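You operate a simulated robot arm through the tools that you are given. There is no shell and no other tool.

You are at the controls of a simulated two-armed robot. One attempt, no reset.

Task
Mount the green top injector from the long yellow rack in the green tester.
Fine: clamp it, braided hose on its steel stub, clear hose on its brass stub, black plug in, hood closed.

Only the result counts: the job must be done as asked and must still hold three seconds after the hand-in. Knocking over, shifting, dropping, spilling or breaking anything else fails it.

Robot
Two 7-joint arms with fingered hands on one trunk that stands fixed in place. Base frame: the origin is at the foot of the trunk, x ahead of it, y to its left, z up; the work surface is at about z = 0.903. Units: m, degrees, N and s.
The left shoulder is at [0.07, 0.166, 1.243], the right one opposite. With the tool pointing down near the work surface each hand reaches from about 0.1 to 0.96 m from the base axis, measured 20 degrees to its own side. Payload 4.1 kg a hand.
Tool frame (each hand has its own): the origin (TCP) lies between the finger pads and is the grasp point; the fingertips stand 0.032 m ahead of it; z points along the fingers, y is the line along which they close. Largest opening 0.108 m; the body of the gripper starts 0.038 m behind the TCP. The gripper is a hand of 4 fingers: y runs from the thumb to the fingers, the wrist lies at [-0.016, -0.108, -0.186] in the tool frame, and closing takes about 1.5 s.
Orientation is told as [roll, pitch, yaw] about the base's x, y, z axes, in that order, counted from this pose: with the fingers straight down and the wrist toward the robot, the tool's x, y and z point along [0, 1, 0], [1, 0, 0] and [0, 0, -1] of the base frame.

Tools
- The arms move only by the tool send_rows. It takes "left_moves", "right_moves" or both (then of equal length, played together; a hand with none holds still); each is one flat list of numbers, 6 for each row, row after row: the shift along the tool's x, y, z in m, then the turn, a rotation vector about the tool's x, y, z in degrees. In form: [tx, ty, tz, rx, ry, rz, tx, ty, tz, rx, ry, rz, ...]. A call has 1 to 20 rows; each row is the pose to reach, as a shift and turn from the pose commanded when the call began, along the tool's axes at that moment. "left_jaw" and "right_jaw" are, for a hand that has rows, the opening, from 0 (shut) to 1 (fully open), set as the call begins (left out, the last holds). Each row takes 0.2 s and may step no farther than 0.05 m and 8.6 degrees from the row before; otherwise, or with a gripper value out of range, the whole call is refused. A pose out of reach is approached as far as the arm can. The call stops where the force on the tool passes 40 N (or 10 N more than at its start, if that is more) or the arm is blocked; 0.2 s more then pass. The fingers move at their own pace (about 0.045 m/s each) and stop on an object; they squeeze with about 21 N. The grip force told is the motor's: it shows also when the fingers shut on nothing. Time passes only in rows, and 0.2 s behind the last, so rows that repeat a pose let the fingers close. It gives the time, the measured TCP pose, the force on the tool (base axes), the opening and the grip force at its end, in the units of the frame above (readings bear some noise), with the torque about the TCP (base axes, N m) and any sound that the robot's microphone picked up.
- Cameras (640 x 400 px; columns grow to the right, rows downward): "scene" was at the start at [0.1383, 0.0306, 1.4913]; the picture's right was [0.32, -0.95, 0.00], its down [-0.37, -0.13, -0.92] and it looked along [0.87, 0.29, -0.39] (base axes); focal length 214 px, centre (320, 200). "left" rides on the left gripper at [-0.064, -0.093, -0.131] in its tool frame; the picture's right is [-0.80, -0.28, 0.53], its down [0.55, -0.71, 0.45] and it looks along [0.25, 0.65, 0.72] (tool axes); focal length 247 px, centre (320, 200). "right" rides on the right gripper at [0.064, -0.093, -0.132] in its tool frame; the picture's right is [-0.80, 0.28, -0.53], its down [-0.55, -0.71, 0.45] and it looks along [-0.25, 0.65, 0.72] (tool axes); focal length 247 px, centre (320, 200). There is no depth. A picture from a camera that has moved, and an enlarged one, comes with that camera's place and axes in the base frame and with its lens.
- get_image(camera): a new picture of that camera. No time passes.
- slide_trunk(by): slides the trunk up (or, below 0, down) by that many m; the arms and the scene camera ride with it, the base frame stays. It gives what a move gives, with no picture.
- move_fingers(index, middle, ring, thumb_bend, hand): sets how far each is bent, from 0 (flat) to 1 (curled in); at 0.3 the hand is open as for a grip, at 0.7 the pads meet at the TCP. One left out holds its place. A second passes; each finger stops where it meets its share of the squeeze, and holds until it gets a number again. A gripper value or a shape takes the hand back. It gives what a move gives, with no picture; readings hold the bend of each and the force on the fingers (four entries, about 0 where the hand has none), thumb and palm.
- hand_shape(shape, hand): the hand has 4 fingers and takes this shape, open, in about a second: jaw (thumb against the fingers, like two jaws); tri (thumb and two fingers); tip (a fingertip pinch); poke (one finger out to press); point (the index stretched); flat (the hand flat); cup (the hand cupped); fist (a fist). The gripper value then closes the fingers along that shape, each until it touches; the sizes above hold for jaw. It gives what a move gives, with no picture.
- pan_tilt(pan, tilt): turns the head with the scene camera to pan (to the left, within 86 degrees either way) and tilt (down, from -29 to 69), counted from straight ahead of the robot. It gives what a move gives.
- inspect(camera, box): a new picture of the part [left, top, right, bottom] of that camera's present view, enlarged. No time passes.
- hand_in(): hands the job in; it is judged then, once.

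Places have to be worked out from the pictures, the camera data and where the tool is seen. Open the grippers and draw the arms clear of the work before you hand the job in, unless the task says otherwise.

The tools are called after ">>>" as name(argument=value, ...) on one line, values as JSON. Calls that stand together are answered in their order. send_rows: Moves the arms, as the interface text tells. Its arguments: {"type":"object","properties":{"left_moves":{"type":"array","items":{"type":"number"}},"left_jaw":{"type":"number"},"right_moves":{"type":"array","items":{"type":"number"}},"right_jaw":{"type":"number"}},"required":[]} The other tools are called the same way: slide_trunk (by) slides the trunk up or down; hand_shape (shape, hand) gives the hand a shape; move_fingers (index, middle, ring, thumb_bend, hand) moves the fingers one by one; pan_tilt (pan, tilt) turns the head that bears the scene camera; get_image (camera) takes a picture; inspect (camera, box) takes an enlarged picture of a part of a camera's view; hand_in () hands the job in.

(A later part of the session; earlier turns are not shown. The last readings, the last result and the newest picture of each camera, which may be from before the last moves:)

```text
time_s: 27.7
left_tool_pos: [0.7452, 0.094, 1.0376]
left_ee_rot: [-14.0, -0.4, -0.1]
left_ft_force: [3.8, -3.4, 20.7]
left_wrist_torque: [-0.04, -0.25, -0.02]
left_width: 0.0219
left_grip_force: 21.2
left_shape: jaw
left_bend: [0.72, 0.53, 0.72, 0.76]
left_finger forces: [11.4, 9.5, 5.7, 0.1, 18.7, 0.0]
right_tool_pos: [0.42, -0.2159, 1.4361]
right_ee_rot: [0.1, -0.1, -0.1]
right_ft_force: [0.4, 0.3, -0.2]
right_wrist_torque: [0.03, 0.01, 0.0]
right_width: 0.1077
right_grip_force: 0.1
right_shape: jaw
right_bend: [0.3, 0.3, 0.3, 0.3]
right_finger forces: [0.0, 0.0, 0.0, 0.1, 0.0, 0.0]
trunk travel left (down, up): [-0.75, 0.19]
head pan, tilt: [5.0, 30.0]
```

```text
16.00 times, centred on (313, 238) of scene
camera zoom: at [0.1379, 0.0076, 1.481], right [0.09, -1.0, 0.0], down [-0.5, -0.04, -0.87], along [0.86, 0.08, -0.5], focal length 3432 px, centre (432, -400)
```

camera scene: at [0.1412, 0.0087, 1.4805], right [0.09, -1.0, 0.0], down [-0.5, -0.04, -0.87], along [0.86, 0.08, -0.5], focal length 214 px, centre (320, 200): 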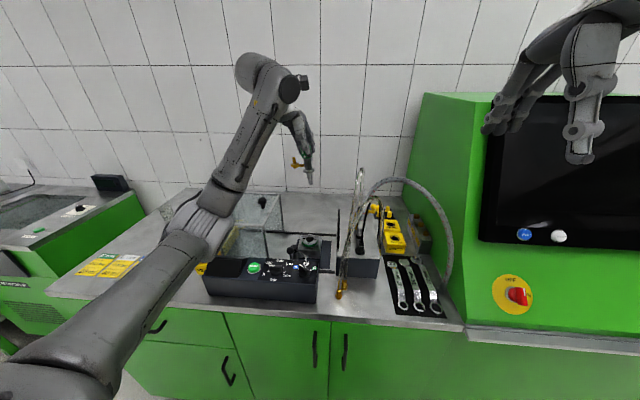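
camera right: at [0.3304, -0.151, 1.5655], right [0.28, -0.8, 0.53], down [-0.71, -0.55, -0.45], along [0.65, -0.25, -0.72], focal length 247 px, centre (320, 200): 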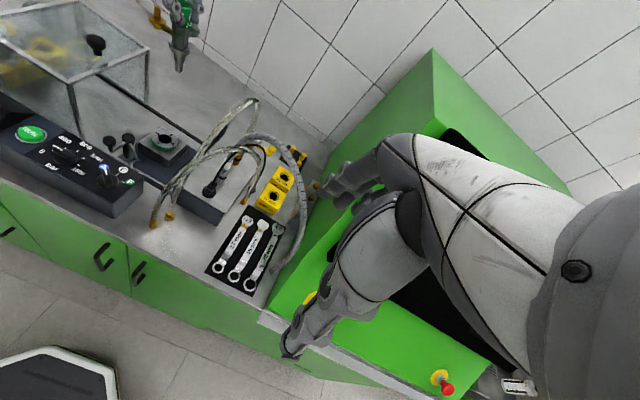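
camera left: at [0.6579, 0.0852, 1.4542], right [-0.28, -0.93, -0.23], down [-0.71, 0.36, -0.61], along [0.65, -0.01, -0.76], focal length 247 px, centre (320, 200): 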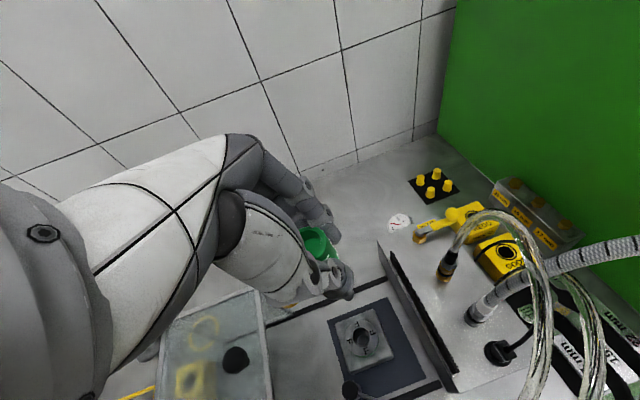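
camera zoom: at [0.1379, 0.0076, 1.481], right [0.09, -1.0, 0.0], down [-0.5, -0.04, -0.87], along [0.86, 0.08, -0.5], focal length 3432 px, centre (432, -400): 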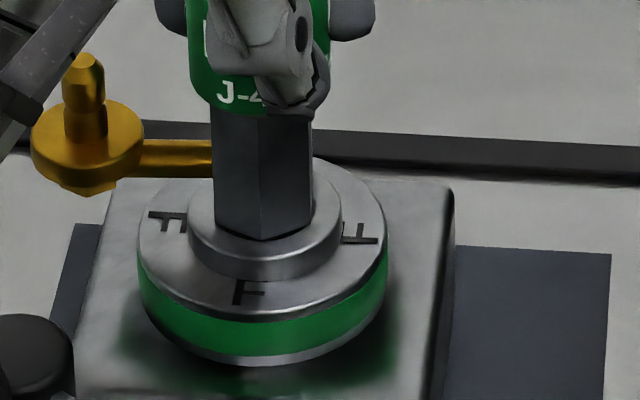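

It holds firm at 20 N – seated on the ring. I relax the push, open just enough to clear the cap, and rise.

>>> send_rows(left_moves=[-0.0007, 0.001, -0.0029, 0, 0, 0, -0.0007, 0.001, -0.0029, 0, 0, 0, -0.0007, 0.001, -0.0029, 0, 0, 0, -0.0007, 0.001, -0.0029, 0, 0, 0, -0.0007, 0.001, -0.0029, 0, 0, 0], left_jaw=0.45)

>>> inspect(camera="scene", box=[290, 200, 338, 250])

>>> inspect(camera="right", box=[120, 90, 200, 160])

```text
time_s: 28.9
left_tool_pos: [0.7476, 0.0959, 1.0378]
left_ee_rot: [-14.0, 0.1, -0.1]
left_ft_force: [0.6, 0.3, -0.9]
left_wrist_torque: [0.02, 0.05, 0.02]
left_width: 0.048
left_grip_force: 0.0
left_shape: jaw
left_bend: [0.74, 0.47, 0.44, 0.72]
left_finger forces: [0.1, 0.0, 0.0, 0.2, 0.0, 0.0]
right_tool_pos: [0.4233, -0.216, 1.4351]
right_ee_rot: [0.0, -0.1, 0.0]
right_ft_force: [-0.2, 0.8, 0.0]
right_wrist_torque: [0.01, 0.0, 0.0]
right_width: 0.1076
right_grip_force: 0.0
right_shape: jaw
right_bend: [0.3, 0.3, 0.3, 0.3]
right_finger forces: [0.1, 0.1, 0.0, 0.1, 0.1, 0.0]
trunk travel left (down, up): [-0.75, 0.19]
head pan, tilt: [5.0, 30.0]
```

```text
8.00 times, centred on (314, 225) of scene
camera zoom: at [0.1405, 0.0089, 1.4805], right [0.09, -1.0, 0.0], down [-0.5, -0.04, -0.87], along [0.86, 0.08, -0.5], focal length 1716 px, centre (368, 0)
```

zoom: 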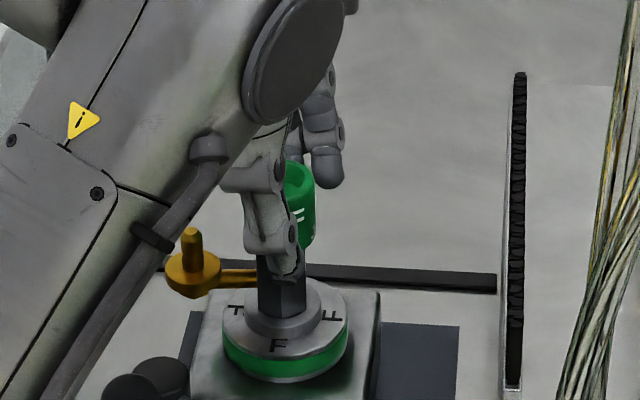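

```text
5.71 times, centred on (160, 125) of right
camera zoom: at [0.3297, -0.1507, 1.5657], right [0.28, -0.8, 0.53], down [-0.71, -0.55, -0.45], along [0.65, -0.25, -0.72], focal length 1411 px, centre (1234, 629)
```

zoom: 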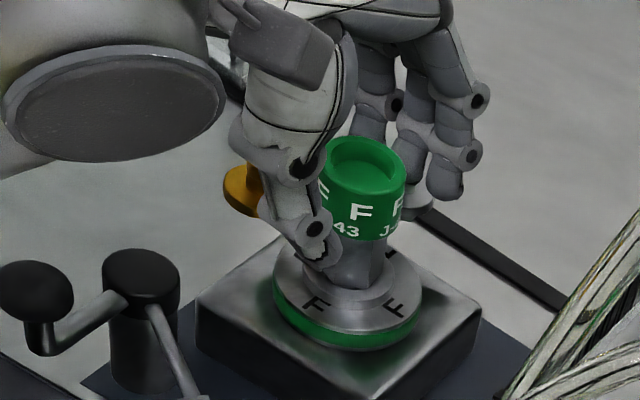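

Released; the injector stands upright in the ring. Raising the left hand clear, straight up.

>>> send_rows(left_moves=[-0.0048, 0, -0.0194, 0, 0, 0, -0.0121, 0, -0.0485, 0, 0, 0, -0.0242, 0, -0.097, 0, 0, 0, -0.0363, 0, -0.1455, 0, 0, 0, -0.0484, 0, -0.194, 0, 0, 0])

>>> inspect(camera="scene", box=[280, 190, 350, 260])

>>> inspect(camera="right", box=[100, 90, 200, 170])

>>> get_image(camera="left")

```text
time_s: 30.1
left_tool_pos: [0.744, 0.0944, 1.2394]
left_ee_rot: [-13.9, 0.0, -0.1]
left_ft_force: [-0.8, -0.2, -0.2]
left_wrist_torque: [-0.01, 0.01, 0.02]
left_width: 0.0484
left_grip_force: 0.1
left_shape: jaw
left_bend: [0.74, 0.47, 0.44, 0.72]
left_finger forces: [0.0, 0.1, 0.1, 0.0, 0.0, 0.0]
right_tool_pos: [0.4225, -0.2168, 1.4347]
right_ee_rot: [0.1, 0.1, -0.1]
right_ft_force: [0.1, -0.5, 0.1]
right_wrist_torque: [0.0, -0.03, -0.02]
right_width: 0.1081
right_grip_force: 0.0
right_shape: jaw
right_bend: [0.3, 0.3, 0.3, 0.3]
right_finger forces: [0.1, 0.1, 0.0, 0.0, 0.0, 0.0]
trunk travel left (down, up): [-0.75, 0.19]
head pan, tilt: [5.0, 30.0]
```

```text
5.71 times, centred on (315, 225) of scene
camera zoom: at [0.1397, 0.0082, 1.4805], right [0.09, -1.0, 0.0], down [-0.5, -0.04, -0.87], along [0.86, 0.08, -0.5], focal length 1226 px, centre (349, 57)
```

zoom: 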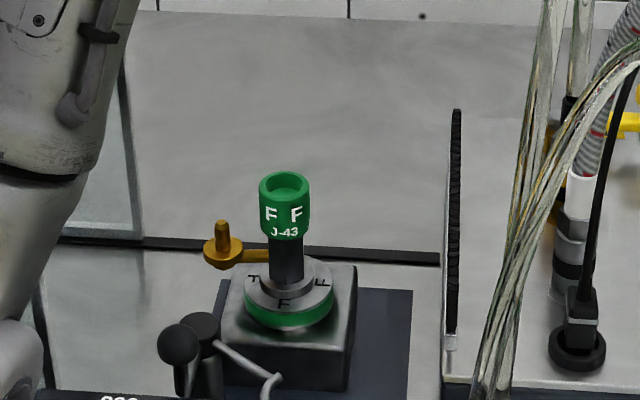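

```text
5.00 times, centred on (150, 130) of right
camera zoom: at [0.3288, -0.1515, 1.5658], right [0.28, -0.8, 0.53], down [-0.71, -0.55, -0.45], along [0.65, -0.25, -0.72], focal length 1235 px, centre (1170, 550)
```

zoom: 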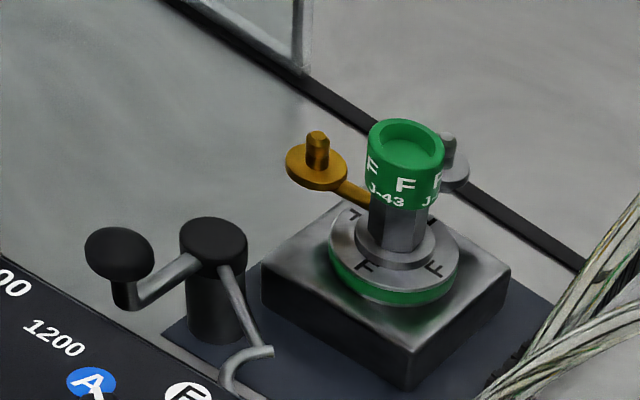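

```text
taken
camera left: at [0.652, 0.0647, 1.3819], right [-0.29, -0.9, -0.32], down [-0.71, 0.43, -0.57], along [0.65, 0.07, -0.76], focal length 247 px, centre (320, 200)
```

left: 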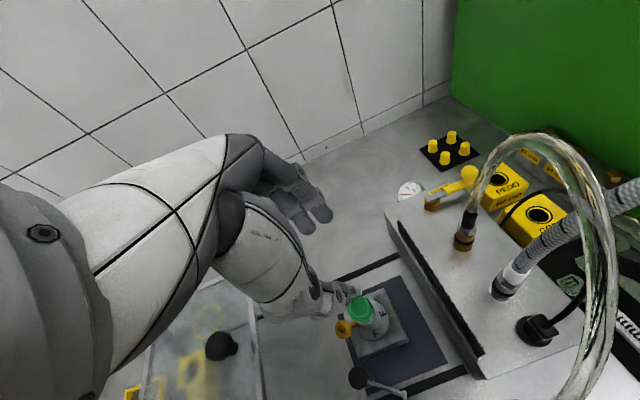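

The injector is seated well. Clamp measured: post (0.687, 0.146, top 0.975), ball (0.637, 0.147, 1.005), fork at z≈0.971 just above the flange; it needs a ~92° counter-clockwise swing. I'll try the "poke" shape on the left hand to push the ball, first backing the hand up and away.

>>> send_rows(left_moves=[-0.005, -0.02, -0.01, 0, 3.5, 0, -0.005, -0.06, -0.01, 0, 7, 0, 0.0, -0.1, -0.01, 0, 10.5, 0, 0.005, -0.11, -0.01, 0, 14, 0])

>>> hand_shape(hand="left", shape="poke")

>>> get_image(camera="left")

>>> inspect(camera="scene", box=[240, 100, 360, 270])

>>> inspect(camera="right", box=[40, 0, 220, 190])

```text
time_s: 31.1
left_tool_pos: [0.6393, 0.1022, 1.2457]
left_ee_rot: [0.2, 0.1, 0.0]
left_ft_force: [-1.1, -0.6, 0.4]
left_wrist_torque: [0.0, 0.0, 0.02]
left_width: 0.0486
left_grip_force: 0.0
left_shape: jaw
left_bend: [0.74, 0.47, 0.44, 0.72]
left_finger forces: [0.0, 0.1, 0.0, 0.1, 0.1, 0.1]
right_tool_pos: [0.4232, -0.2161, 1.4352]
right_ee_rot: [0.1, 0.0, 0.0]
right_ft_force: [-0.5, 0.4, -1.1]
right_wrist_torque: [0.0, 0.0, -0.02]
right_width: 0.1079
right_grip_force: 0.0
right_shape: jaw
right_bend: [0.3, 0.3, 0.3, 0.3]
right_finger forces: [0.0, 0.0, 0.1, 0.1, 0.0, 0.1]
trunk travel left (down, up): [-0.75, 0.19]
head pan, tilt: [5.0, 30.0]
```

```text
time_s: 32.0
left_tool_pos: [0.6386, 0.103, 1.246]
left_ee_rot: [0.0, 0.0, -0.1]
left_ft_force: [-0.7, -0.9, -0.1]
left_wrist_torque: [-0.01, 0.02, -0.02]
left_width: 0.0
left_grip_force: 0.1
left_shape: poke
left_bend: [0.7, 0.7, 0.99, 1.0]
left_finger forces: [0.0, 0.1, 0.0, 0.0, 0.0, 0.0]
right_tool_pos: [0.4222, -0.2167, 1.4345]
right_ee_rot: [0.0, 0.0, 0.0]
right_ft_force: [-0.1, -0.5, -0.4]
right_wrist_torque: [-0.02, 0.01, -0.01]
right_width: 0.1074
right_grip_force: 0.1
right_shape: jaw
right_bend: [0.3, 0.3, 0.3, 0.3]
right_finger forces: [0.1, 0.0, 0.0, 0.0, 0.0, 0.1]
trunk travel left (down, up): [-0.75, 0.19]
head pan, tilt: [5.0, 30.0]
```

```text
taken
camera left: at [0.5465, 0.0392, 1.3782], right [-0.28, -0.8, -0.53], down [-0.71, 0.55, -0.45], along [0.65, 0.25, -0.72], focal length 247 px, centre (320, 200)
```

left: 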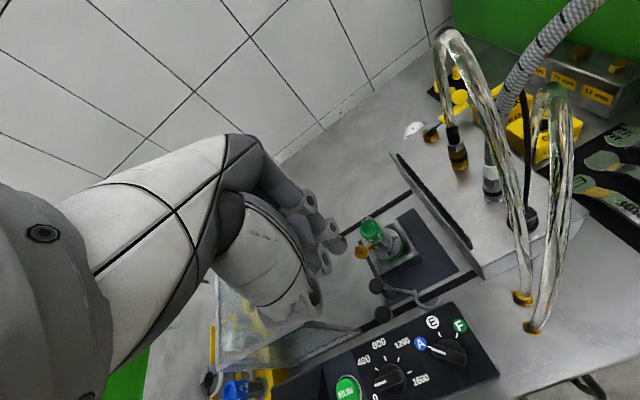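

```text
2.35 times, centred on (300, 185) of scene
camera zoom: at [0.1407, 0.009, 1.4805], right [0.09, -1.0, 0.0], down [-0.5, -0.04, -0.87], along [0.86, 0.08, -0.5], focal length 505 px, centre (367, 235)
```

zoom: 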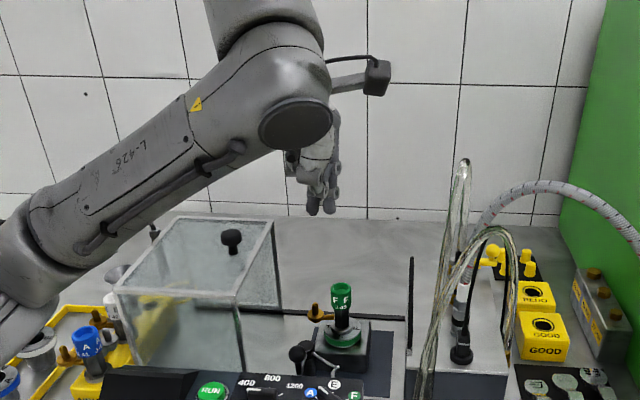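

```text
2.11 times, centred on (130, 95) of right
camera zoom: at [0.3299, -0.1506, 1.5657], right [0.28, -0.8, 0.53], down [-0.71, -0.55, -0.45], along [0.65, -0.25, -0.72], focal length 520 px, centre (720, 421)
```

zoom: 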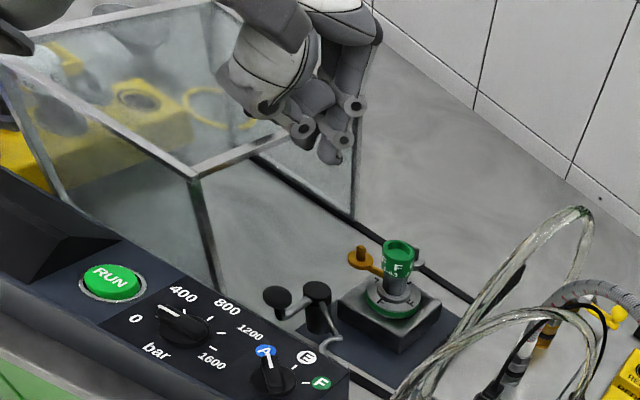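

In "poke", two fingers point down with tips about 32 mm below the TCP. I zoom to see the exact shape.

>>> inspect(camera="scene", box=[290, 140, 340, 200])

>>> inspect(camera="right", box=[110, 20, 180, 90])

>>> inspect(camera="left", box=[250, 170, 420, 330])

```text
6.67 times, centred on (315, 170) of scene
camera zoom: at [0.1407, 0.009, 1.4805], right [0.09, -1.0, 0.0], down [-0.5, -0.04, -0.87], along [0.86, 0.08, -0.5], focal length 1430 px, centre (353, 400)
```

zoom: 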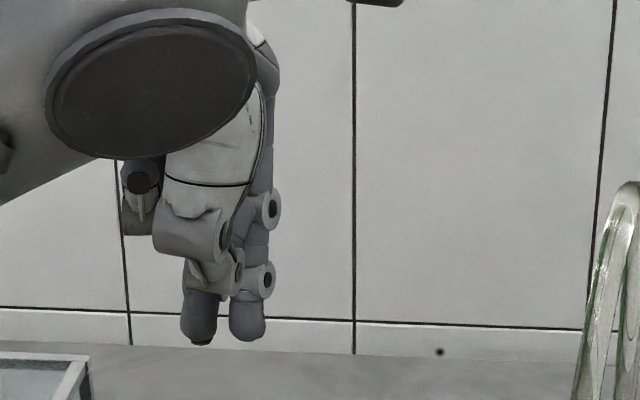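

```text
5.71 times, centred on (145, 55) of right
camera zoom: at [0.3299, -0.1506, 1.5657], right [0.28, -0.8, 0.53], down [-0.71, -0.55, -0.45], along [0.65, -0.25, -0.72], focal length 1411 px, centre (1320, 1029)
```

zoom: 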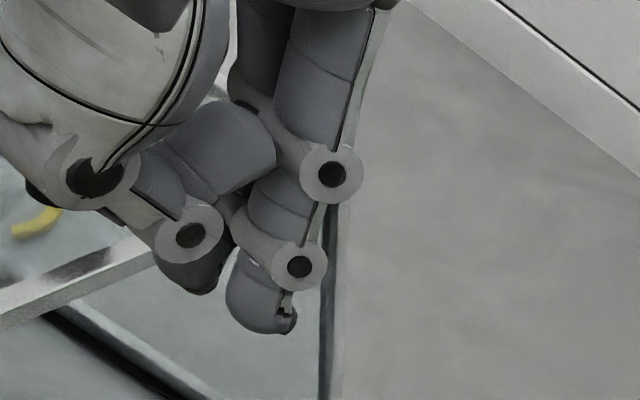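

```text
2.50 times, centred on (335, 250) of left
camera zoom: at [0.5465, 0.0392, 1.3782], right [-0.28, -0.8, -0.53], down [-0.71, 0.55, -0.45], along [0.65, 0.25, -0.72], focal length 617 px, centre (282, 75)
```

zoom: 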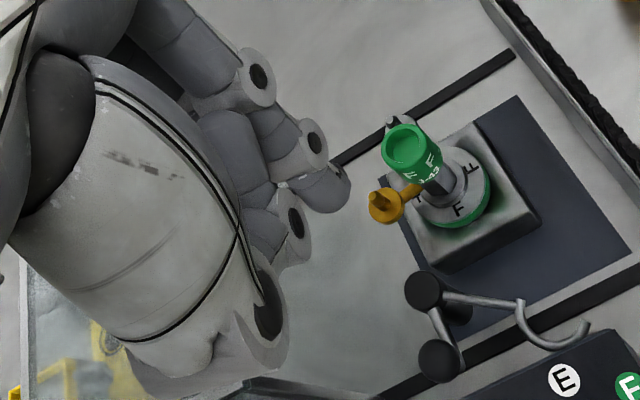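

The fork opens in the counter-clockwise direction, so pushing the ball −y then +x closes it. I bring the poke fingers to the +y side of the ball with the hand yawed +45° (keeps palm away from the hood), still above.

>>> send_rows(left_moves=[0.0145, 0, 0.01, 0, 0, -7.5, 0.029, 0, 0.03, 0, 0, -15, 0.0435, 0, 0.05, 0, 0, -22.5, 0.058, -0.001, 0.07, 0, 0, -30, 0.0725, -0.001, 0.09, 0, 0, -37.5, 0.09, -0.002, 0.106, 0, 0, -45, 0.09, -0.002, 0.126, 0, 0, -45, 0.09, -0.002, 0.126, 0, 0, -45])

>>> inspect(camera="scene", box=[260, 180, 350, 270])

>>> inspect(camera="right", box=[40, 70, 180, 190])

>>> get_image(camera="left")

```text
time_s: 33.8
left_tool_pos: [0.6353, 0.194, 1.1221]
left_ee_rot: [-0.1, 0.0, 45.0]
left_ft_force: [0.7, 0.5, -0.2]
left_wrist_torque: [-0.01, 0.01, 0.04]
left_width: 0.0
left_grip_force: 0.0
left_shape: poke
left_bend: [0.7, 0.7, 0.99, 1.0]
left_finger forces: [0.1, 0.0, 0.0, 0.0, 0.0, 0.1]
right_tool_pos: [0.424, -0.216, 1.4356]
right_ee_rot: [0.0, -0.1, 0.0]
right_ft_force: [0.0, 0.2, -0.4]
right_wrist_torque: [0.03, -0.01, 0.03]
right_width: 0.1076
right_grip_force: 0.1
right_shape: jaw
right_bend: [0.3, 0.3, 0.3, 0.3]
right_finger forces: [0.1, 0.0, 0.1, 0.1, 0.0, 0.1]
trunk travel left (down, up): [-0.75, 0.19]
head pan, tilt: [5.0, 30.0]
```

```text
4.44 times, centred on (305, 225) of scene
camera zoom: at [0.1405, 0.0087, 1.4805], right [0.09, -1.0, 0.0], down [-0.5, -0.04, -0.87], along [0.86, 0.08, -0.5], focal length 953 px, centre (387, 89)
```

zoom: 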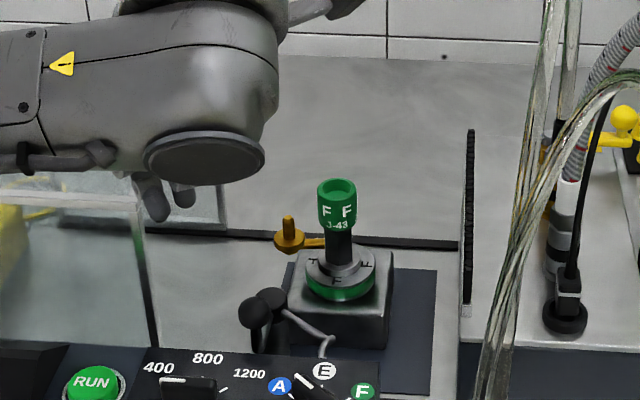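

```text
3.33 times, centred on (110, 130) of right
camera zoom: at [0.3298, -0.1509, 1.5657], right [0.28, -0.8, 0.53], down [-0.71, -0.55, -0.45], along [0.65, -0.25, -0.72], focal length 823 px, centre (1020, 433)
```

zoom: 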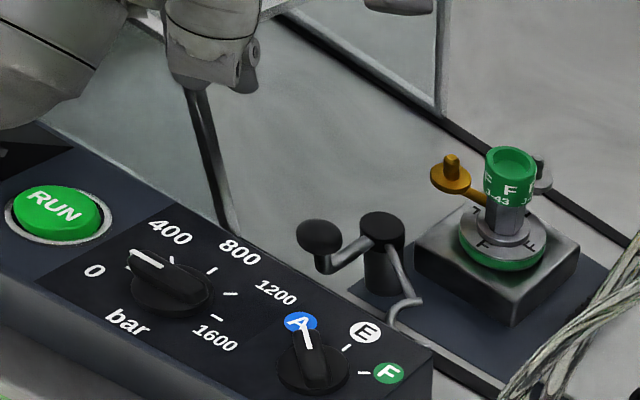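

```text
taken
camera left: at [0.6151, 0.0826, 1.253], right [0.36, -0.76, -0.53], down [-0.89, -0.11, -0.45], along [0.28, 0.64, -0.72], focal length 247 px, centre (320, 200)
```

left: 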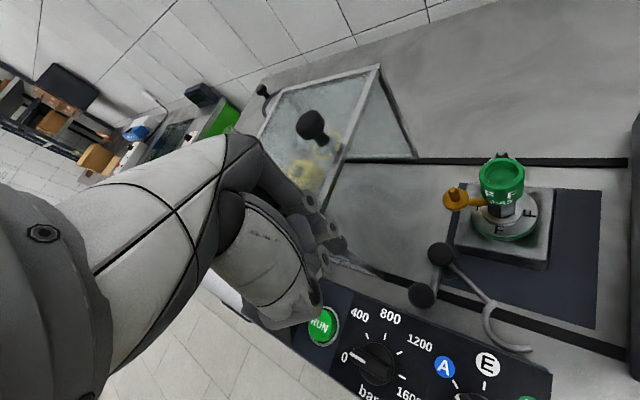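

Checking clearance between the fingers and the hood's front-right post.

>>> inspect(camera="left", box=[270, 160, 450, 320])

>>> inspect(camera="right", box=[60, 60, 140, 140])

```text
2.50 times, centred on (360, 240) of left
camera zoom: at [0.6151, 0.0826, 1.253], right [0.36, -0.76, -0.53], down [-0.89, -0.11, -0.45], along [0.28, 0.64, -0.72], focal length 617 px, centre (220, 100)
```

zoom: 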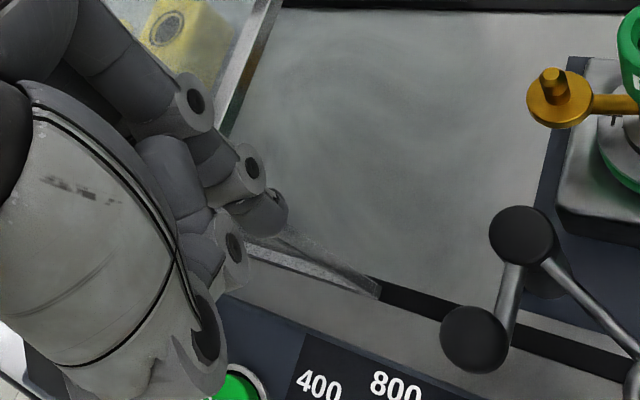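

```text
5.00 times, centred on (100, 100) of right
camera zoom: at [0.3298, -0.1509, 1.5657], right [0.28, -0.8, 0.53], down [-0.71, -0.55, -0.45], along [0.65, -0.25, -0.72], focal length 1235 px, centre (1420, 700)
```

zoom: 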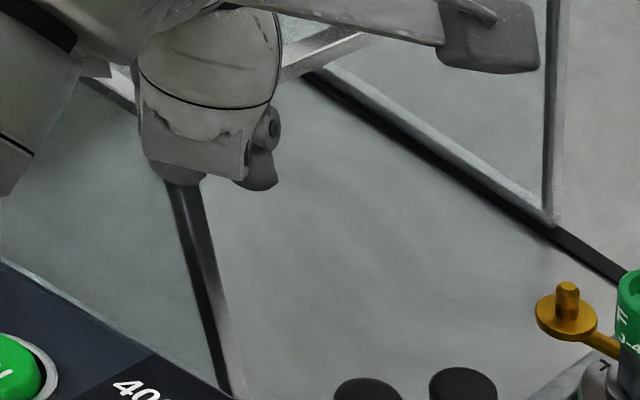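

Fingers clear the hood post (0.652, 0.2275) by about 3 cm. I lower to ball height.

>>> send_rows(left_moves=[0, 0, 0.04, 0, 0, 0, 0, 0, 0.08, 0, 0, 0, 0, 0, 0.096, 0, 0, 0, 0, 0, 0.096, 0, 0, 0])

>>> inspect(camera="left", box=[270, 160, 450, 320])

>>> inspect(camera="right", box=[60, 80, 180, 180])

```text
time_s: 34.7
left_tool_pos: [0.6341, 0.1845, 1.0284]
left_ee_rot: [-0.5, 0.0, 44.0]
left_ft_force: [-0.1, -40.8, 8.6]
left_wrist_torque: [2.65, -0.16, -0.66]
left_width: 0.0001
left_grip_force: 0.1
left_shape: poke
left_bend: [0.7, 0.7, 0.99, 1.0]
left_finger forces: [0.0, 41.2, 0.2, 0.0, 0.0, 0.1]
right_tool_pos: [0.4223, -0.2199, 1.4345]
right_ee_rot: [0.2, 0.0, 0.2]
right_ft_force: [0.8, 0.6, 0.6]
right_wrist_torque: [-0.03, 0.0, -0.03]
right_width: 0.1079
right_grip_force: 0.2
right_shape: jaw
right_bend: [0.3, 0.3, 0.3, 0.3]
right_finger forces: [0.0, 0.0, 0.0, 0.0, 0.1, 0.0]
trunk travel left (down, up): [-0.75, 0.19]
head pan, tilt: [5.0, 30.0]
stopped in row 4 (left hand): the force on the tool passed its limit at 42 N (the readings are from after the stop); the commanded pose is now the measured one
```

```text
2.50 times, centred on (360, 240) of left
camera zoom: at [0.6107, 0.0747, 1.1608], right [0.35, -0.77, -0.53], down [-0.89, -0.1, -0.45], along [0.3, 0.63, -0.72], focal length 617 px, centre (220, 100)
```

zoom: 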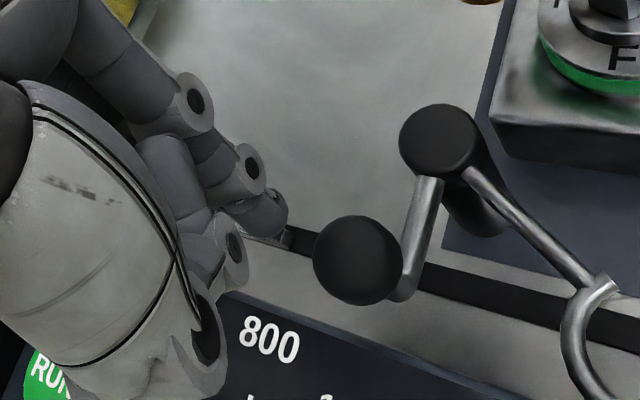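

```text
4.00 times, centred on (120, 130) of right
camera zoom: at [0.3291, -0.1558, 1.5653], right [0.29, -0.8, 0.53], down [-0.7, -0.55, -0.45], along [0.65, -0.24, -0.72], focal length 988 px, centre (1120, 480)
```

zoom: 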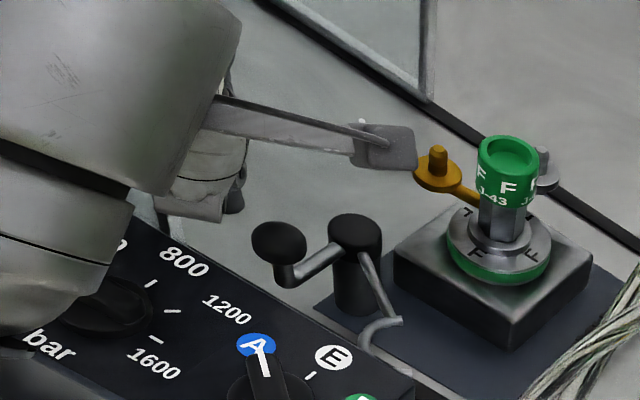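

The middle finger has bumped the hood's post (41 N). I back off sideways right away and check the hood.

>>> send_rows(left_moves=[-0.0042, -0.0042, 0, 0, 0, 0, -0.0042, -0.0042, 0, 0, 0, 0])

>>> inspect(camera="left", box=[200, 100, 450, 320])

>>> inspect(camera="right", box=[0, 0, 180, 140])

>>> get_image(camera="scene")

```text
time_s: 35.3
left_tool_pos: [0.6357, 0.1838, 1.0287]
left_ee_rot: [0.0, -0.1, 44.7]
left_ft_force: [-1.6, -17.8, 7.0]
left_wrist_torque: [1.33, -0.23, -0.19]
left_width: 0.0
left_grip_force: 0.0
left_shape: poke
left_bend: [0.7, 0.7, 0.99, 1.0]
left_finger forces: [0.0, 18.6, 0.0, 0.1, 0.0, 0.0]
right_tool_pos: [0.4222, -0.2185, 1.4346]
right_ee_rot: [0.2, 0.0, 0.1]
right_ft_force: [-0.3, -0.1, -0.4]
right_wrist_torque: [0.0, 0.0, -0.03]
right_width: 0.1077
right_grip_force: 0.1
right_shape: jaw
right_bend: [0.3, 0.3, 0.3, 0.3]
right_finger forces: [0.0, 0.0, 0.0, 0.0, 0.0, 0.0]
trunk travel left (down, up): [-0.75, 0.19]
head pan, tilt: [5.0, 30.0]
```

```text
1.82 times, centred on (325, 210) of left
camera zoom: at [0.613, 0.0734, 1.1591], right [0.36, -0.77, -0.53], down [-0.89, -0.11, -0.45], along [0.29, 0.63, -0.72], focal length 449 px, centre (311, 182)
```

zoom: 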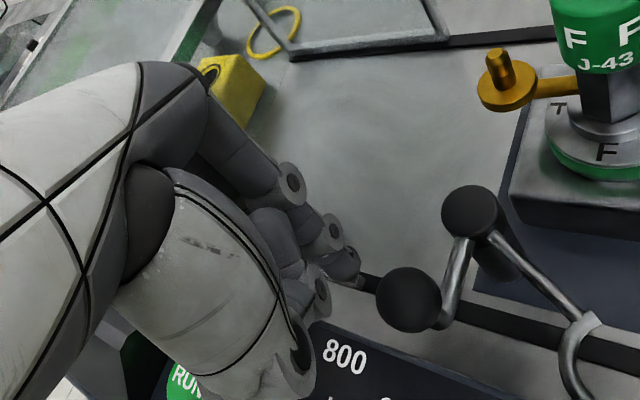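

```text
2.86 times, centred on (90, 70) of right
camera zoom: at [0.3291, -0.1546, 1.5653], right [0.29, -0.8, 0.53], down [-0.7, -0.55, -0.45], along [0.65, -0.24, -0.72], focal length 706 px, centre (977, 571)
```

zoom: 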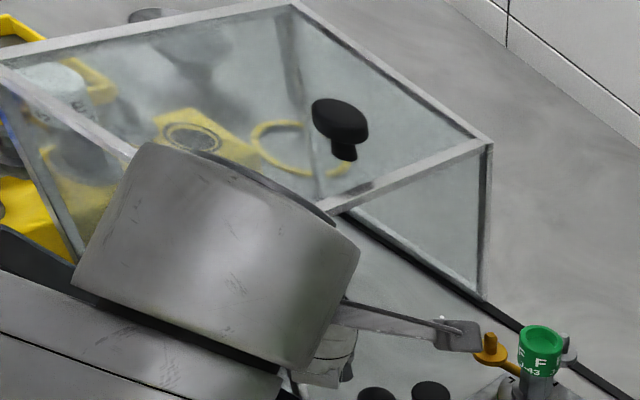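

```text
taken
camera scene: at [0.1396, 0.0039, 1.4806], right [0.09, -1.0, 0.0], down [-0.5, -0.04, -0.87], along [0.86, 0.08, -0.5], focal length 214 px, centre (320, 200)
```

scene: 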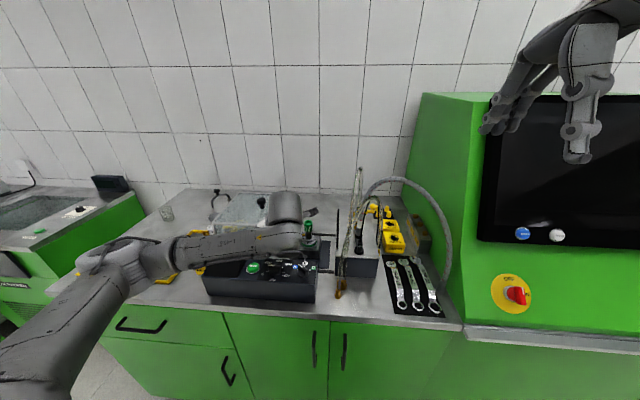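

Still 18 N; I move another 10 mm in −y and then up.

>>> send_rows(left_moves=[-0.0035, -0.0035, 0, 0, 0, 0, -0.0071, -0.0071, 0, 0, 0, 0, -0.0071, -0.0071, 0, 0, 0, 0])

>>> inspect(camera="left", box=[200, 100, 450, 320])

```text
time_s: 36.1
left_tool_pos: [0.6342, 0.1765, 1.0272]
left_ee_rot: [-0.3, 0.0, 44.7]
left_ft_force: [-0.4, -0.5, 0.5]
left_wrist_torque: [-0.01, 0.0, 0.01]
left_width: 0.0
left_grip_force: 0.0
left_shape: poke
left_bend: [0.7, 0.7, 0.99, 1.0]
left_finger forces: [0.0, 0.0, 0.1, 0.0, 0.0, 0.1]
right_tool_pos: [0.4246, -0.2148, 1.4358]
right_ee_rot: [0.0, 0.1, 0.1]
right_ft_force: [-0.5, -0.3, 0.6]
right_wrist_torque: [-0.04, 0.0, 0.01]
right_width: 0.1077
right_grip_force: 0.1
right_shape: jaw
right_bend: [0.3, 0.3, 0.3, 0.3]
right_finger forces: [0.0, 0.0, 0.2, 0.0, 0.1, 0.0]
trunk travel left (down, up): [-0.75, 0.19]
head pan, tilt: [5.0, 30.0]
```

```text
1.82 times, centred on (325, 210) of left
camera zoom: at [0.6134, 0.067, 1.1583], right [0.36, -0.77, -0.53], down [-0.89, -0.11, -0.45], along [0.29, 0.63, -0.72], focal length 449 px, centre (311, 182)
```

zoom: 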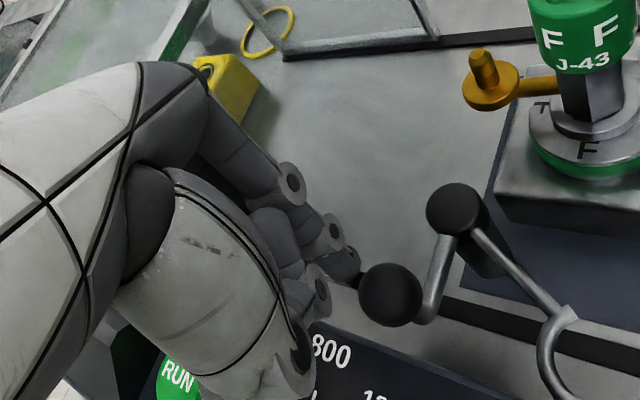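

Contact is free and the fingers sit right beside the ball. I now push along the arc (turning the hand's yaw back gradually), first about 60°.

>>> send_rows(left_moves=[-0.0038, -0.0067, 0, 0, 0, 3.75, -0.0076, -0.0133, 0, 0, 0, 7.5, -0.0122, -0.0194, 0, 0, 0, 11.25, -0.0168, -0.0254, 0, 0, 0, 15, -0.0227, -0.0301, 0, 0, 0, 18.75, -0.0286, -0.0348, 0, 0, 0, 22.5, -0.0355, -0.0379, 0, 0, 0, 26.25, -0.0424, -0.0409, 0, 0, 0, 30, -0.0424, -0.0409, 0, 0, 0, 30])

>>> get_image(camera="left")

>>> inspect(camera="right", box=[60, 80, 180, 180])

>>> inspect(camera="scene", box=[260, 180, 350, 270])

```text
time_s: 38.1
left_tool_pos: [0.6341, 0.1187, 1.026]
left_ee_rot: [-0.3, -0.1, 14.5]
left_ft_force: [-0.2, -0.5, 0.2]
left_wrist_torque: [0.03, -0.01, -0.02]
left_width: 0.0
left_grip_force: 0.0
left_shape: poke
left_bend: [0.7, 0.7, 0.99, 1.0]
left_finger forces: [0.3, 0.1, 0.1, 0.0, 0.1, 0.0]
right_tool_pos: [0.4239, -0.214, 1.4349]
right_ee_rot: [-0.1, 0.0, 0.2]
right_ft_force: [-0.4, -0.3, -0.4]
right_wrist_torque: [-0.01, 0.01, -0.01]
right_width: 0.1076
right_grip_force: 0.2
right_shape: jaw
right_bend: [0.3, 0.3, 0.3, 0.3]
right_finger forces: [0.0, 0.0, 0.1, 0.0, 0.0, 0.0]
trunk travel left (down, up): [-0.75, 0.19]
head pan, tilt: [5.0, 30.0]
```

```text
taken
camera left: at [0.5612, 0.0337, 1.1575], right [-0.07, -0.85, -0.53], down [-0.82, 0.35, -0.45], along [0.57, 0.4, -0.72], focal length 247 px, centre (320, 200)
```

left: 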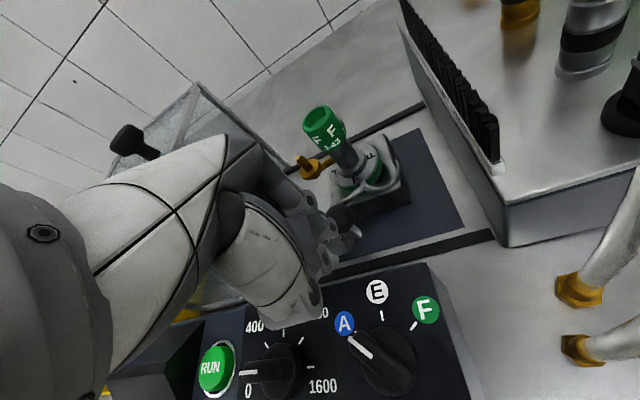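

```text
4.00 times, centred on (120, 130) of right
camera zoom: at [0.3301, -0.1493, 1.5657], right [0.29, -0.8, 0.53], down [-0.7, -0.55, -0.45], along [0.65, -0.25, -0.72], focal length 988 px, centre (1120, 480)
```

zoom: 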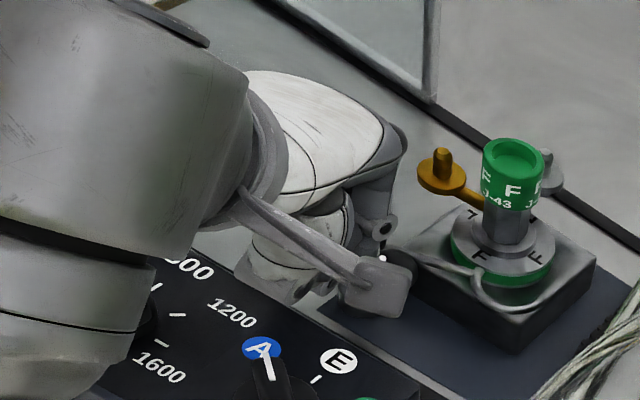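

```text
4.44 times, centred on (305, 225) of scene
camera zoom: at [0.1406, 0.0089, 1.4805], right [0.09, -1.0, 0.0], down [-0.5, -0.04, -0.87], along [0.86, 0.08, -0.5], focal length 953 px, centre (387, 89)
```

zoom: 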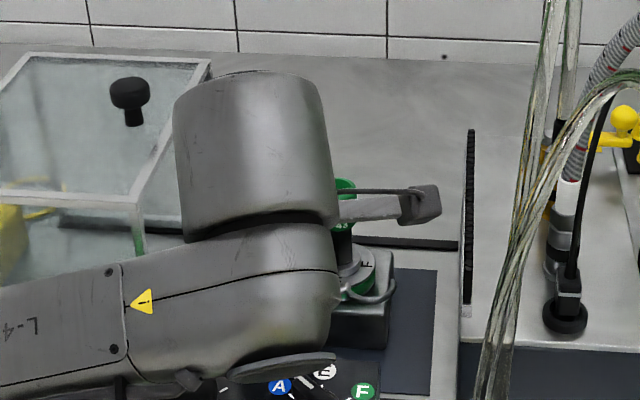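

The fork has swung almost round the injector. Zoom in before finishing the push.

>>> inspect(camera="left", box=[290, 90, 430, 260])

>>> inspect(camera="right", box=[130, 100, 190, 160])

```text
2.35 times, centred on (360, 175) of left
camera zoom: at [0.5612, 0.0337, 1.1575], right [-0.07, -0.85, -0.53], down [-0.82, 0.35, -0.45], along [0.57, 0.4, -0.72], focal length 581 px, centre (226, 259)
```

zoom: 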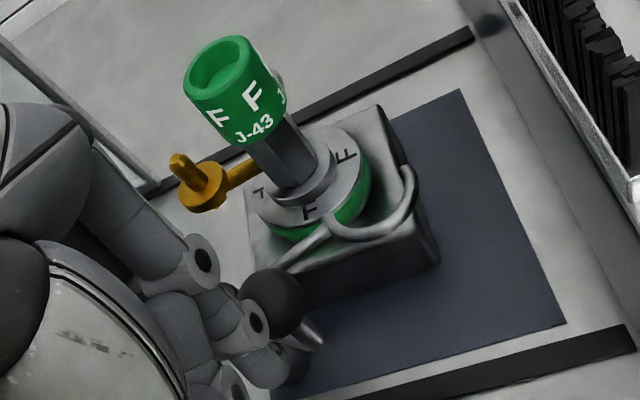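

```text
6.67 times, centred on (160, 130) of right
camera zoom: at [0.3301, -0.1493, 1.5657], right [0.29, -0.8, 0.53], down [-0.7, -0.55, -0.45], along [0.65, -0.25, -0.72], focal length 1646 px, centre (1387, 667)
```

zoom: 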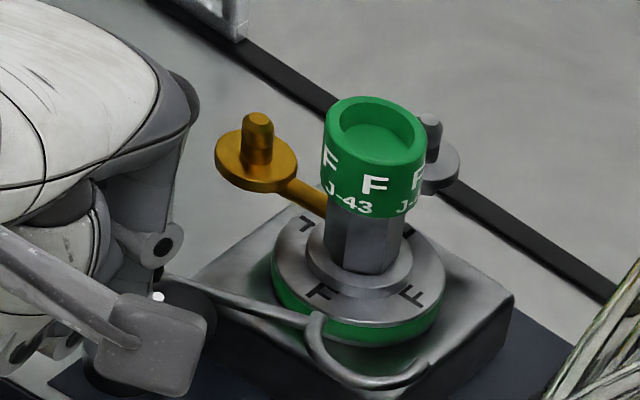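

I continue the arc toward ~270° and watch the force.

>>> send_rows(left_moves=[-0.0074, 0.003, 0, 0, 0, 3, -0.0147, 0.0059, 0, 0, 0, 6, -0.0212, 0.0118, 0, 0, 0, 9, -0.0277, 0.0177, 0, 0, 0, 12, -0.031, 0.0215, 0, 0, 0, 15, -0.031, 0.0215, 0, 0, 0, 15])

>>> inspect(camera="left", box=[290, 90, 430, 260])

>>> inspect(camera="right", box=[130, 100, 190, 160])

```text
time_s: 39.5
left_tool_pos: [0.6632, 0.0956, 1.0285]
left_ee_rot: [-0.2, -0.2, -0.3]
left_ft_force: [-3.8, 7.9, 2.8]
left_wrist_torque: [0.15, 0.03, 0.17]
left_width: 0.0
left_grip_force: 0.1
left_shape: poke
left_bend: [0.7, 0.7, 0.99, 1.0]
left_finger forces: [0.0, 8.6, 0.0, 0.1, 0.0, 0.1]
right_tool_pos: [0.4224, -0.2132, 1.4363]
right_ee_rot: [0.0, 0.0, 0.1]
right_ft_force: [-0.4, -0.1, 0.2]
right_wrist_torque: [0.02, 0.02, -0.02]
right_width: 0.1077
right_grip_force: 0.1
right_shape: jaw
right_bend: [0.3, 0.3, 0.3, 0.3]
right_finger forces: [0.1, 0.0, 0.0, 0.0, 0.0, 0.0]
trunk travel left (down, up): [-0.75, 0.19]
head pan, tilt: [5.0, 30.0]
```

```text
2.35 times, centred on (360, 175) of left
camera zoom: at [0.5693, 0.0323, 1.1586], right [-0.29, -0.8, -0.53], down [-0.7, 0.55, -0.45], along [0.65, 0.24, -0.72], focal length 581 px, centre (226, 259)
```

zoom: 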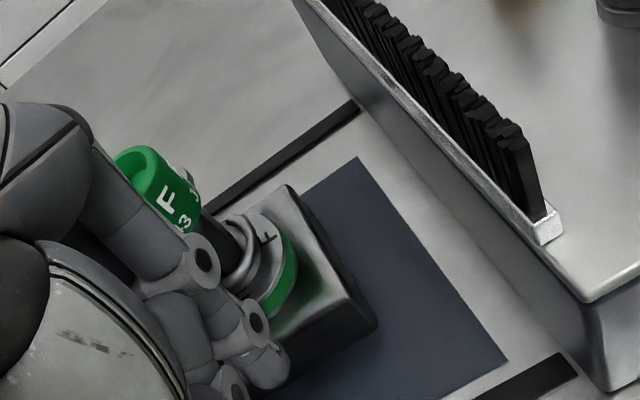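

```text
6.67 times, centred on (160, 130) of right
camera zoom: at [0.3291, -0.1478, 1.5662], right [0.29, -0.8, 0.53], down [-0.7, -0.55, -0.45], along [0.65, -0.25, -0.72], focal length 1646 px, centre (1387, 667)
```

zoom: 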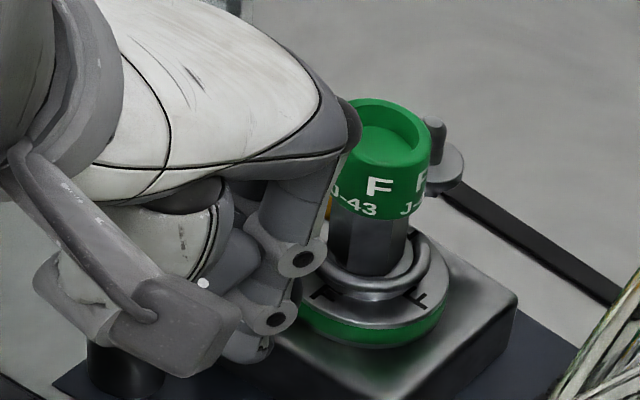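

The fork is now around the body over the flange with an 8 N reaction. I push a few mm further to make sure it's home.

>>> send_rows(left_moves=[0, 0.003, 0, 0, 0, 0, 0.001, 0.006, 0, 0, 0, 0, 0.001, 0.006, 0, 0, 0, 0])

>>> inspect(camera="right", box=[130, 100, 190, 160])

```text
time_s: 40.3
left_tool_pos: [0.6673, 0.0935, 1.0277]
left_ee_rot: [-0.3, -0.4, -0.5]
left_ft_force: [-5.3, 1.4, 7.0]
left_wrist_torque: [0.06, 0.05, 0.05]
left_width: 0.0
left_grip_force: 0.1
left_shape: poke
left_bend: [0.7, 0.7, 0.99, 1.0]
left_finger forces: [0.0, 9.1, 0.0, 0.1, 0.1, 0.0]
right_tool_pos: [0.4218, -0.2137, 1.4361]
right_ee_rot: [0.0, -0.1, 0.0]
right_ft_force: [-0.2, -0.2, -0.1]
right_wrist_torque: [0.0, 0.01, -0.03]
right_width: 0.1076
right_grip_force: 0.2
right_shape: jaw
right_bend: [0.3, 0.3, 0.3, 0.3]
right_finger forces: [0.0, 0.1, 0.0, 0.1, 0.0, 0.0]
trunk travel left (down, up): [-0.75, 0.19]
head pan, tilt: [5.0, 30.0]
```

```text
6.67 times, centred on (160, 130) of right
camera zoom: at [0.3279, -0.1493, 1.5663], right [0.28, -0.8, 0.53], down [-0.7, -0.55, -0.45], along [0.65, -0.25, -0.72], focal length 1646 px, centre (1387, 667)
```

zoom: 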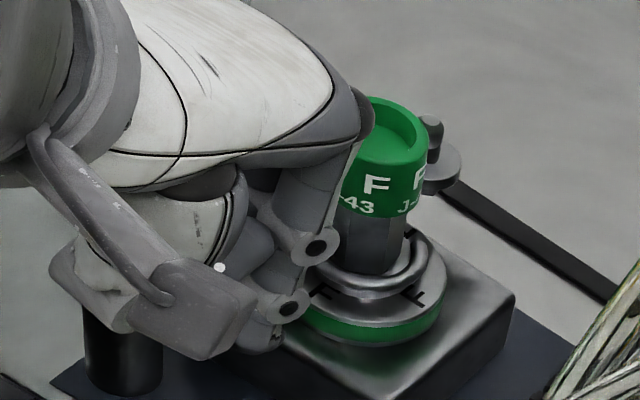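

I withdraw the left hand backward and up to inspect the clamp.

>>> send_rows(left_moves=[0, -0.015, 0, 0, 0, 0, 0, -0.025, -0.03, 0, 0, 0, 0, -0.03, -0.07, 0, 0, 0, 0.03, -0.04, -0.11, 0, 0, 0, 0.07, -0.06, -0.13, 0, 0, 0, 0.11, -0.08, -0.15, 0, 0, 0])

>>> inspect(camera="right", box=[100, 90, 200, 170])

>>> inspect(camera="scene", box=[280, 210, 340, 270])

>>> get_image(camera="left")

```text
refused: row 4 steps farther than a row can; nothing moved
```

```text
5.00 times, centred on (150, 130) of right
camera zoom: at [0.3279, -0.1493, 1.5663], right [0.28, -0.8, 0.53], down [-0.7, -0.55, -0.45], along [0.65, -0.25, -0.72], focal length 1235 px, centre (1170, 550)
```

zoom: 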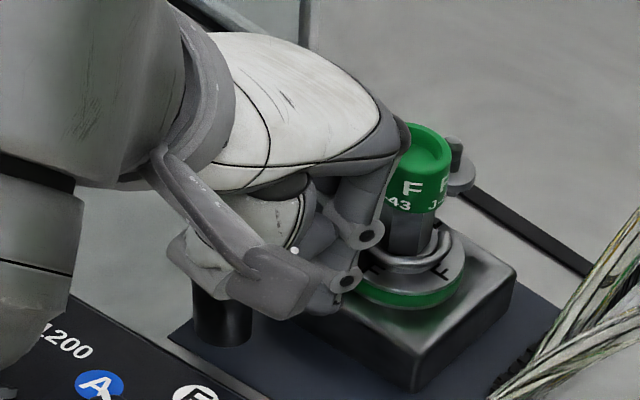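

```text
6.67 times, centred on (310, 240) of scene
camera zoom: at [0.1385, 0.0089, 1.4808], right [0.09, -1.0, 0.0], down [-0.5, -0.04, -0.87], along [0.86, 0.07, -0.5], focal length 1430 px, centre (387, -67)
```

zoom: 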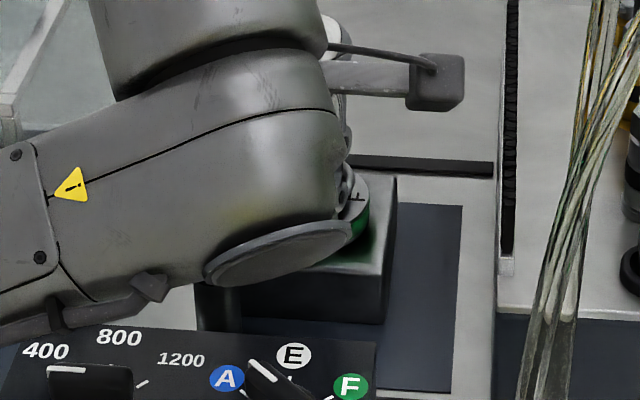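

```text
taken
camera left: at [0.5744, 0.0313, 1.1597], right [-0.29, -0.8, -0.53], down [-0.7, 0.55, -0.45], along [0.66, 0.24, -0.72], focal length 247 px, centre (320, 200)
```

left: 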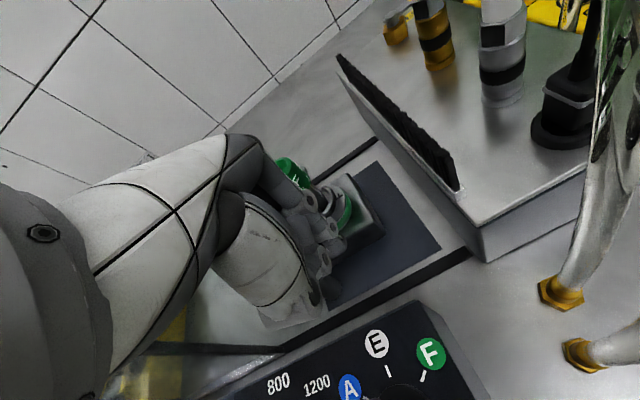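

Resending the withdrawal with smaller steps.

>>> send_rows(left_moves=[0, -0.015, 0, 0, 0, 0, 0, -0.025, -0.03, 0, 0, 0, 0, -0.03, -0.07, 0, 0, 0, 0.02, -0.04, -0.105, 0, 0, 0, 0.05, -0.06, -0.135, 0, 0, 0, 0.08, -0.08, -0.165, 0, 0, 0, 0.11, -0.1, -0.18, 0, 0, 0])

>>> inspect(camera="right", box=[100, 90, 200, 170])

>>> inspect(camera="scene", box=[280, 210, 340, 270])

>>> get_image(camera="left")

```text
time_s: 41.9
left_tool_pos: [0.5686, 0.2065, 1.2056]
left_ee_rot: [-0.3, -0.2, -0.4]
left_ft_force: [-0.3, 1.4, 0.0]
left_wrist_torque: [0.0, -0.02, 0.01]
left_width: 0.0
left_grip_force: 0.1
left_shape: poke
left_bend: [0.7, 0.7, 0.99, 1.0]
left_finger forces: [0.0, 0.0, 0.0, 0.0, 0.0, 0.1]
right_tool_pos: [0.4223, -0.2123, 1.4365]
right_ee_rot: [0.0, 0.0, 0.1]
right_ft_force: [0.6, -0.2, 0.1]
right_wrist_torque: [0.0, 0.01, -0.02]
right_width: 0.1077
right_grip_force: 0.1
right_shape: jaw
right_bend: [0.3, 0.3, 0.3, 0.3]
right_finger forces: [0.0, 0.1, 0.0, 0.0, 0.1, 0.0]
trunk travel left (down, up): [-0.75, 0.19]
head pan, tilt: [5.0, 30.0]
```

```text
5.00 times, centred on (150, 130) of right
camera zoom: at [0.3289, -0.148, 1.5661], right [0.28, -0.8, 0.53], down [-0.7, -0.55, -0.45], along [0.65, -0.25, -0.72], focal length 1235 px, centre (1170, 550)
```

zoom: 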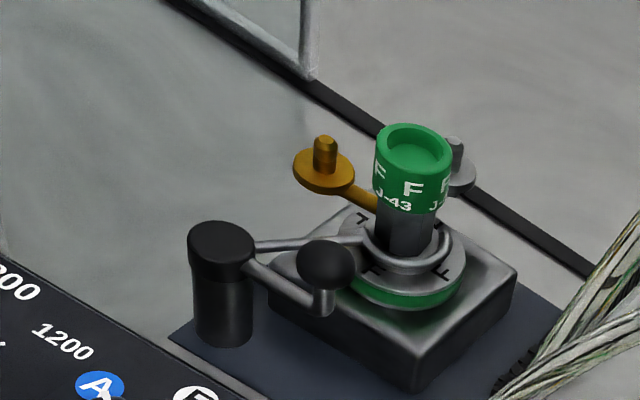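

```text
6.67 times, centred on (310, 240) of scene
camera zoom: at [0.1395, 0.0102, 1.4806], right [0.09, -1.0, 0.0], down [-0.5, -0.04, -0.87], along [0.86, 0.07, -0.5], focal length 1430 px, centre (387, -67)
```

zoom: 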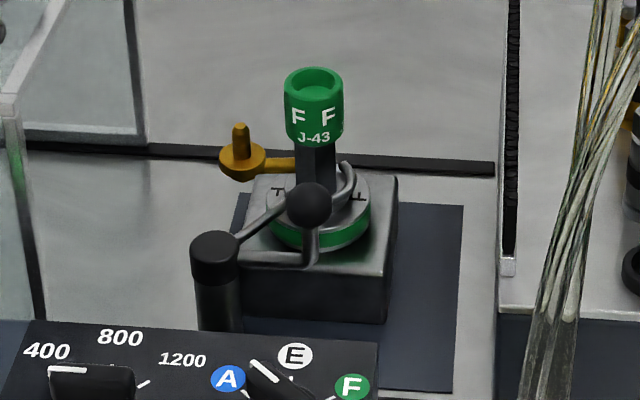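

```text
taken
camera left: at [0.4742, 0.1438, 1.3373], right [-0.29, -0.8, -0.53], down [-0.7, 0.55, -0.45], along [0.65, 0.24, -0.72], focal length 247 px, centre (320, 200)
```

left: 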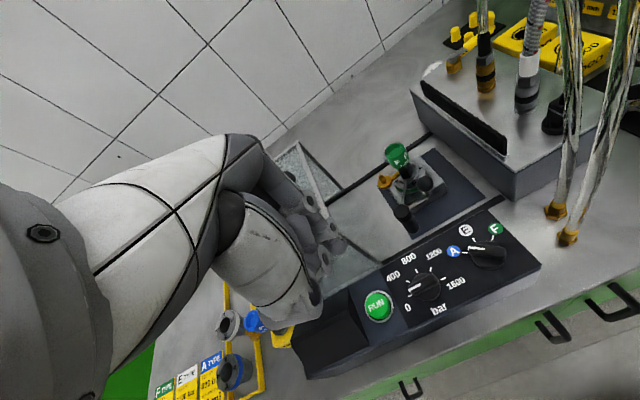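

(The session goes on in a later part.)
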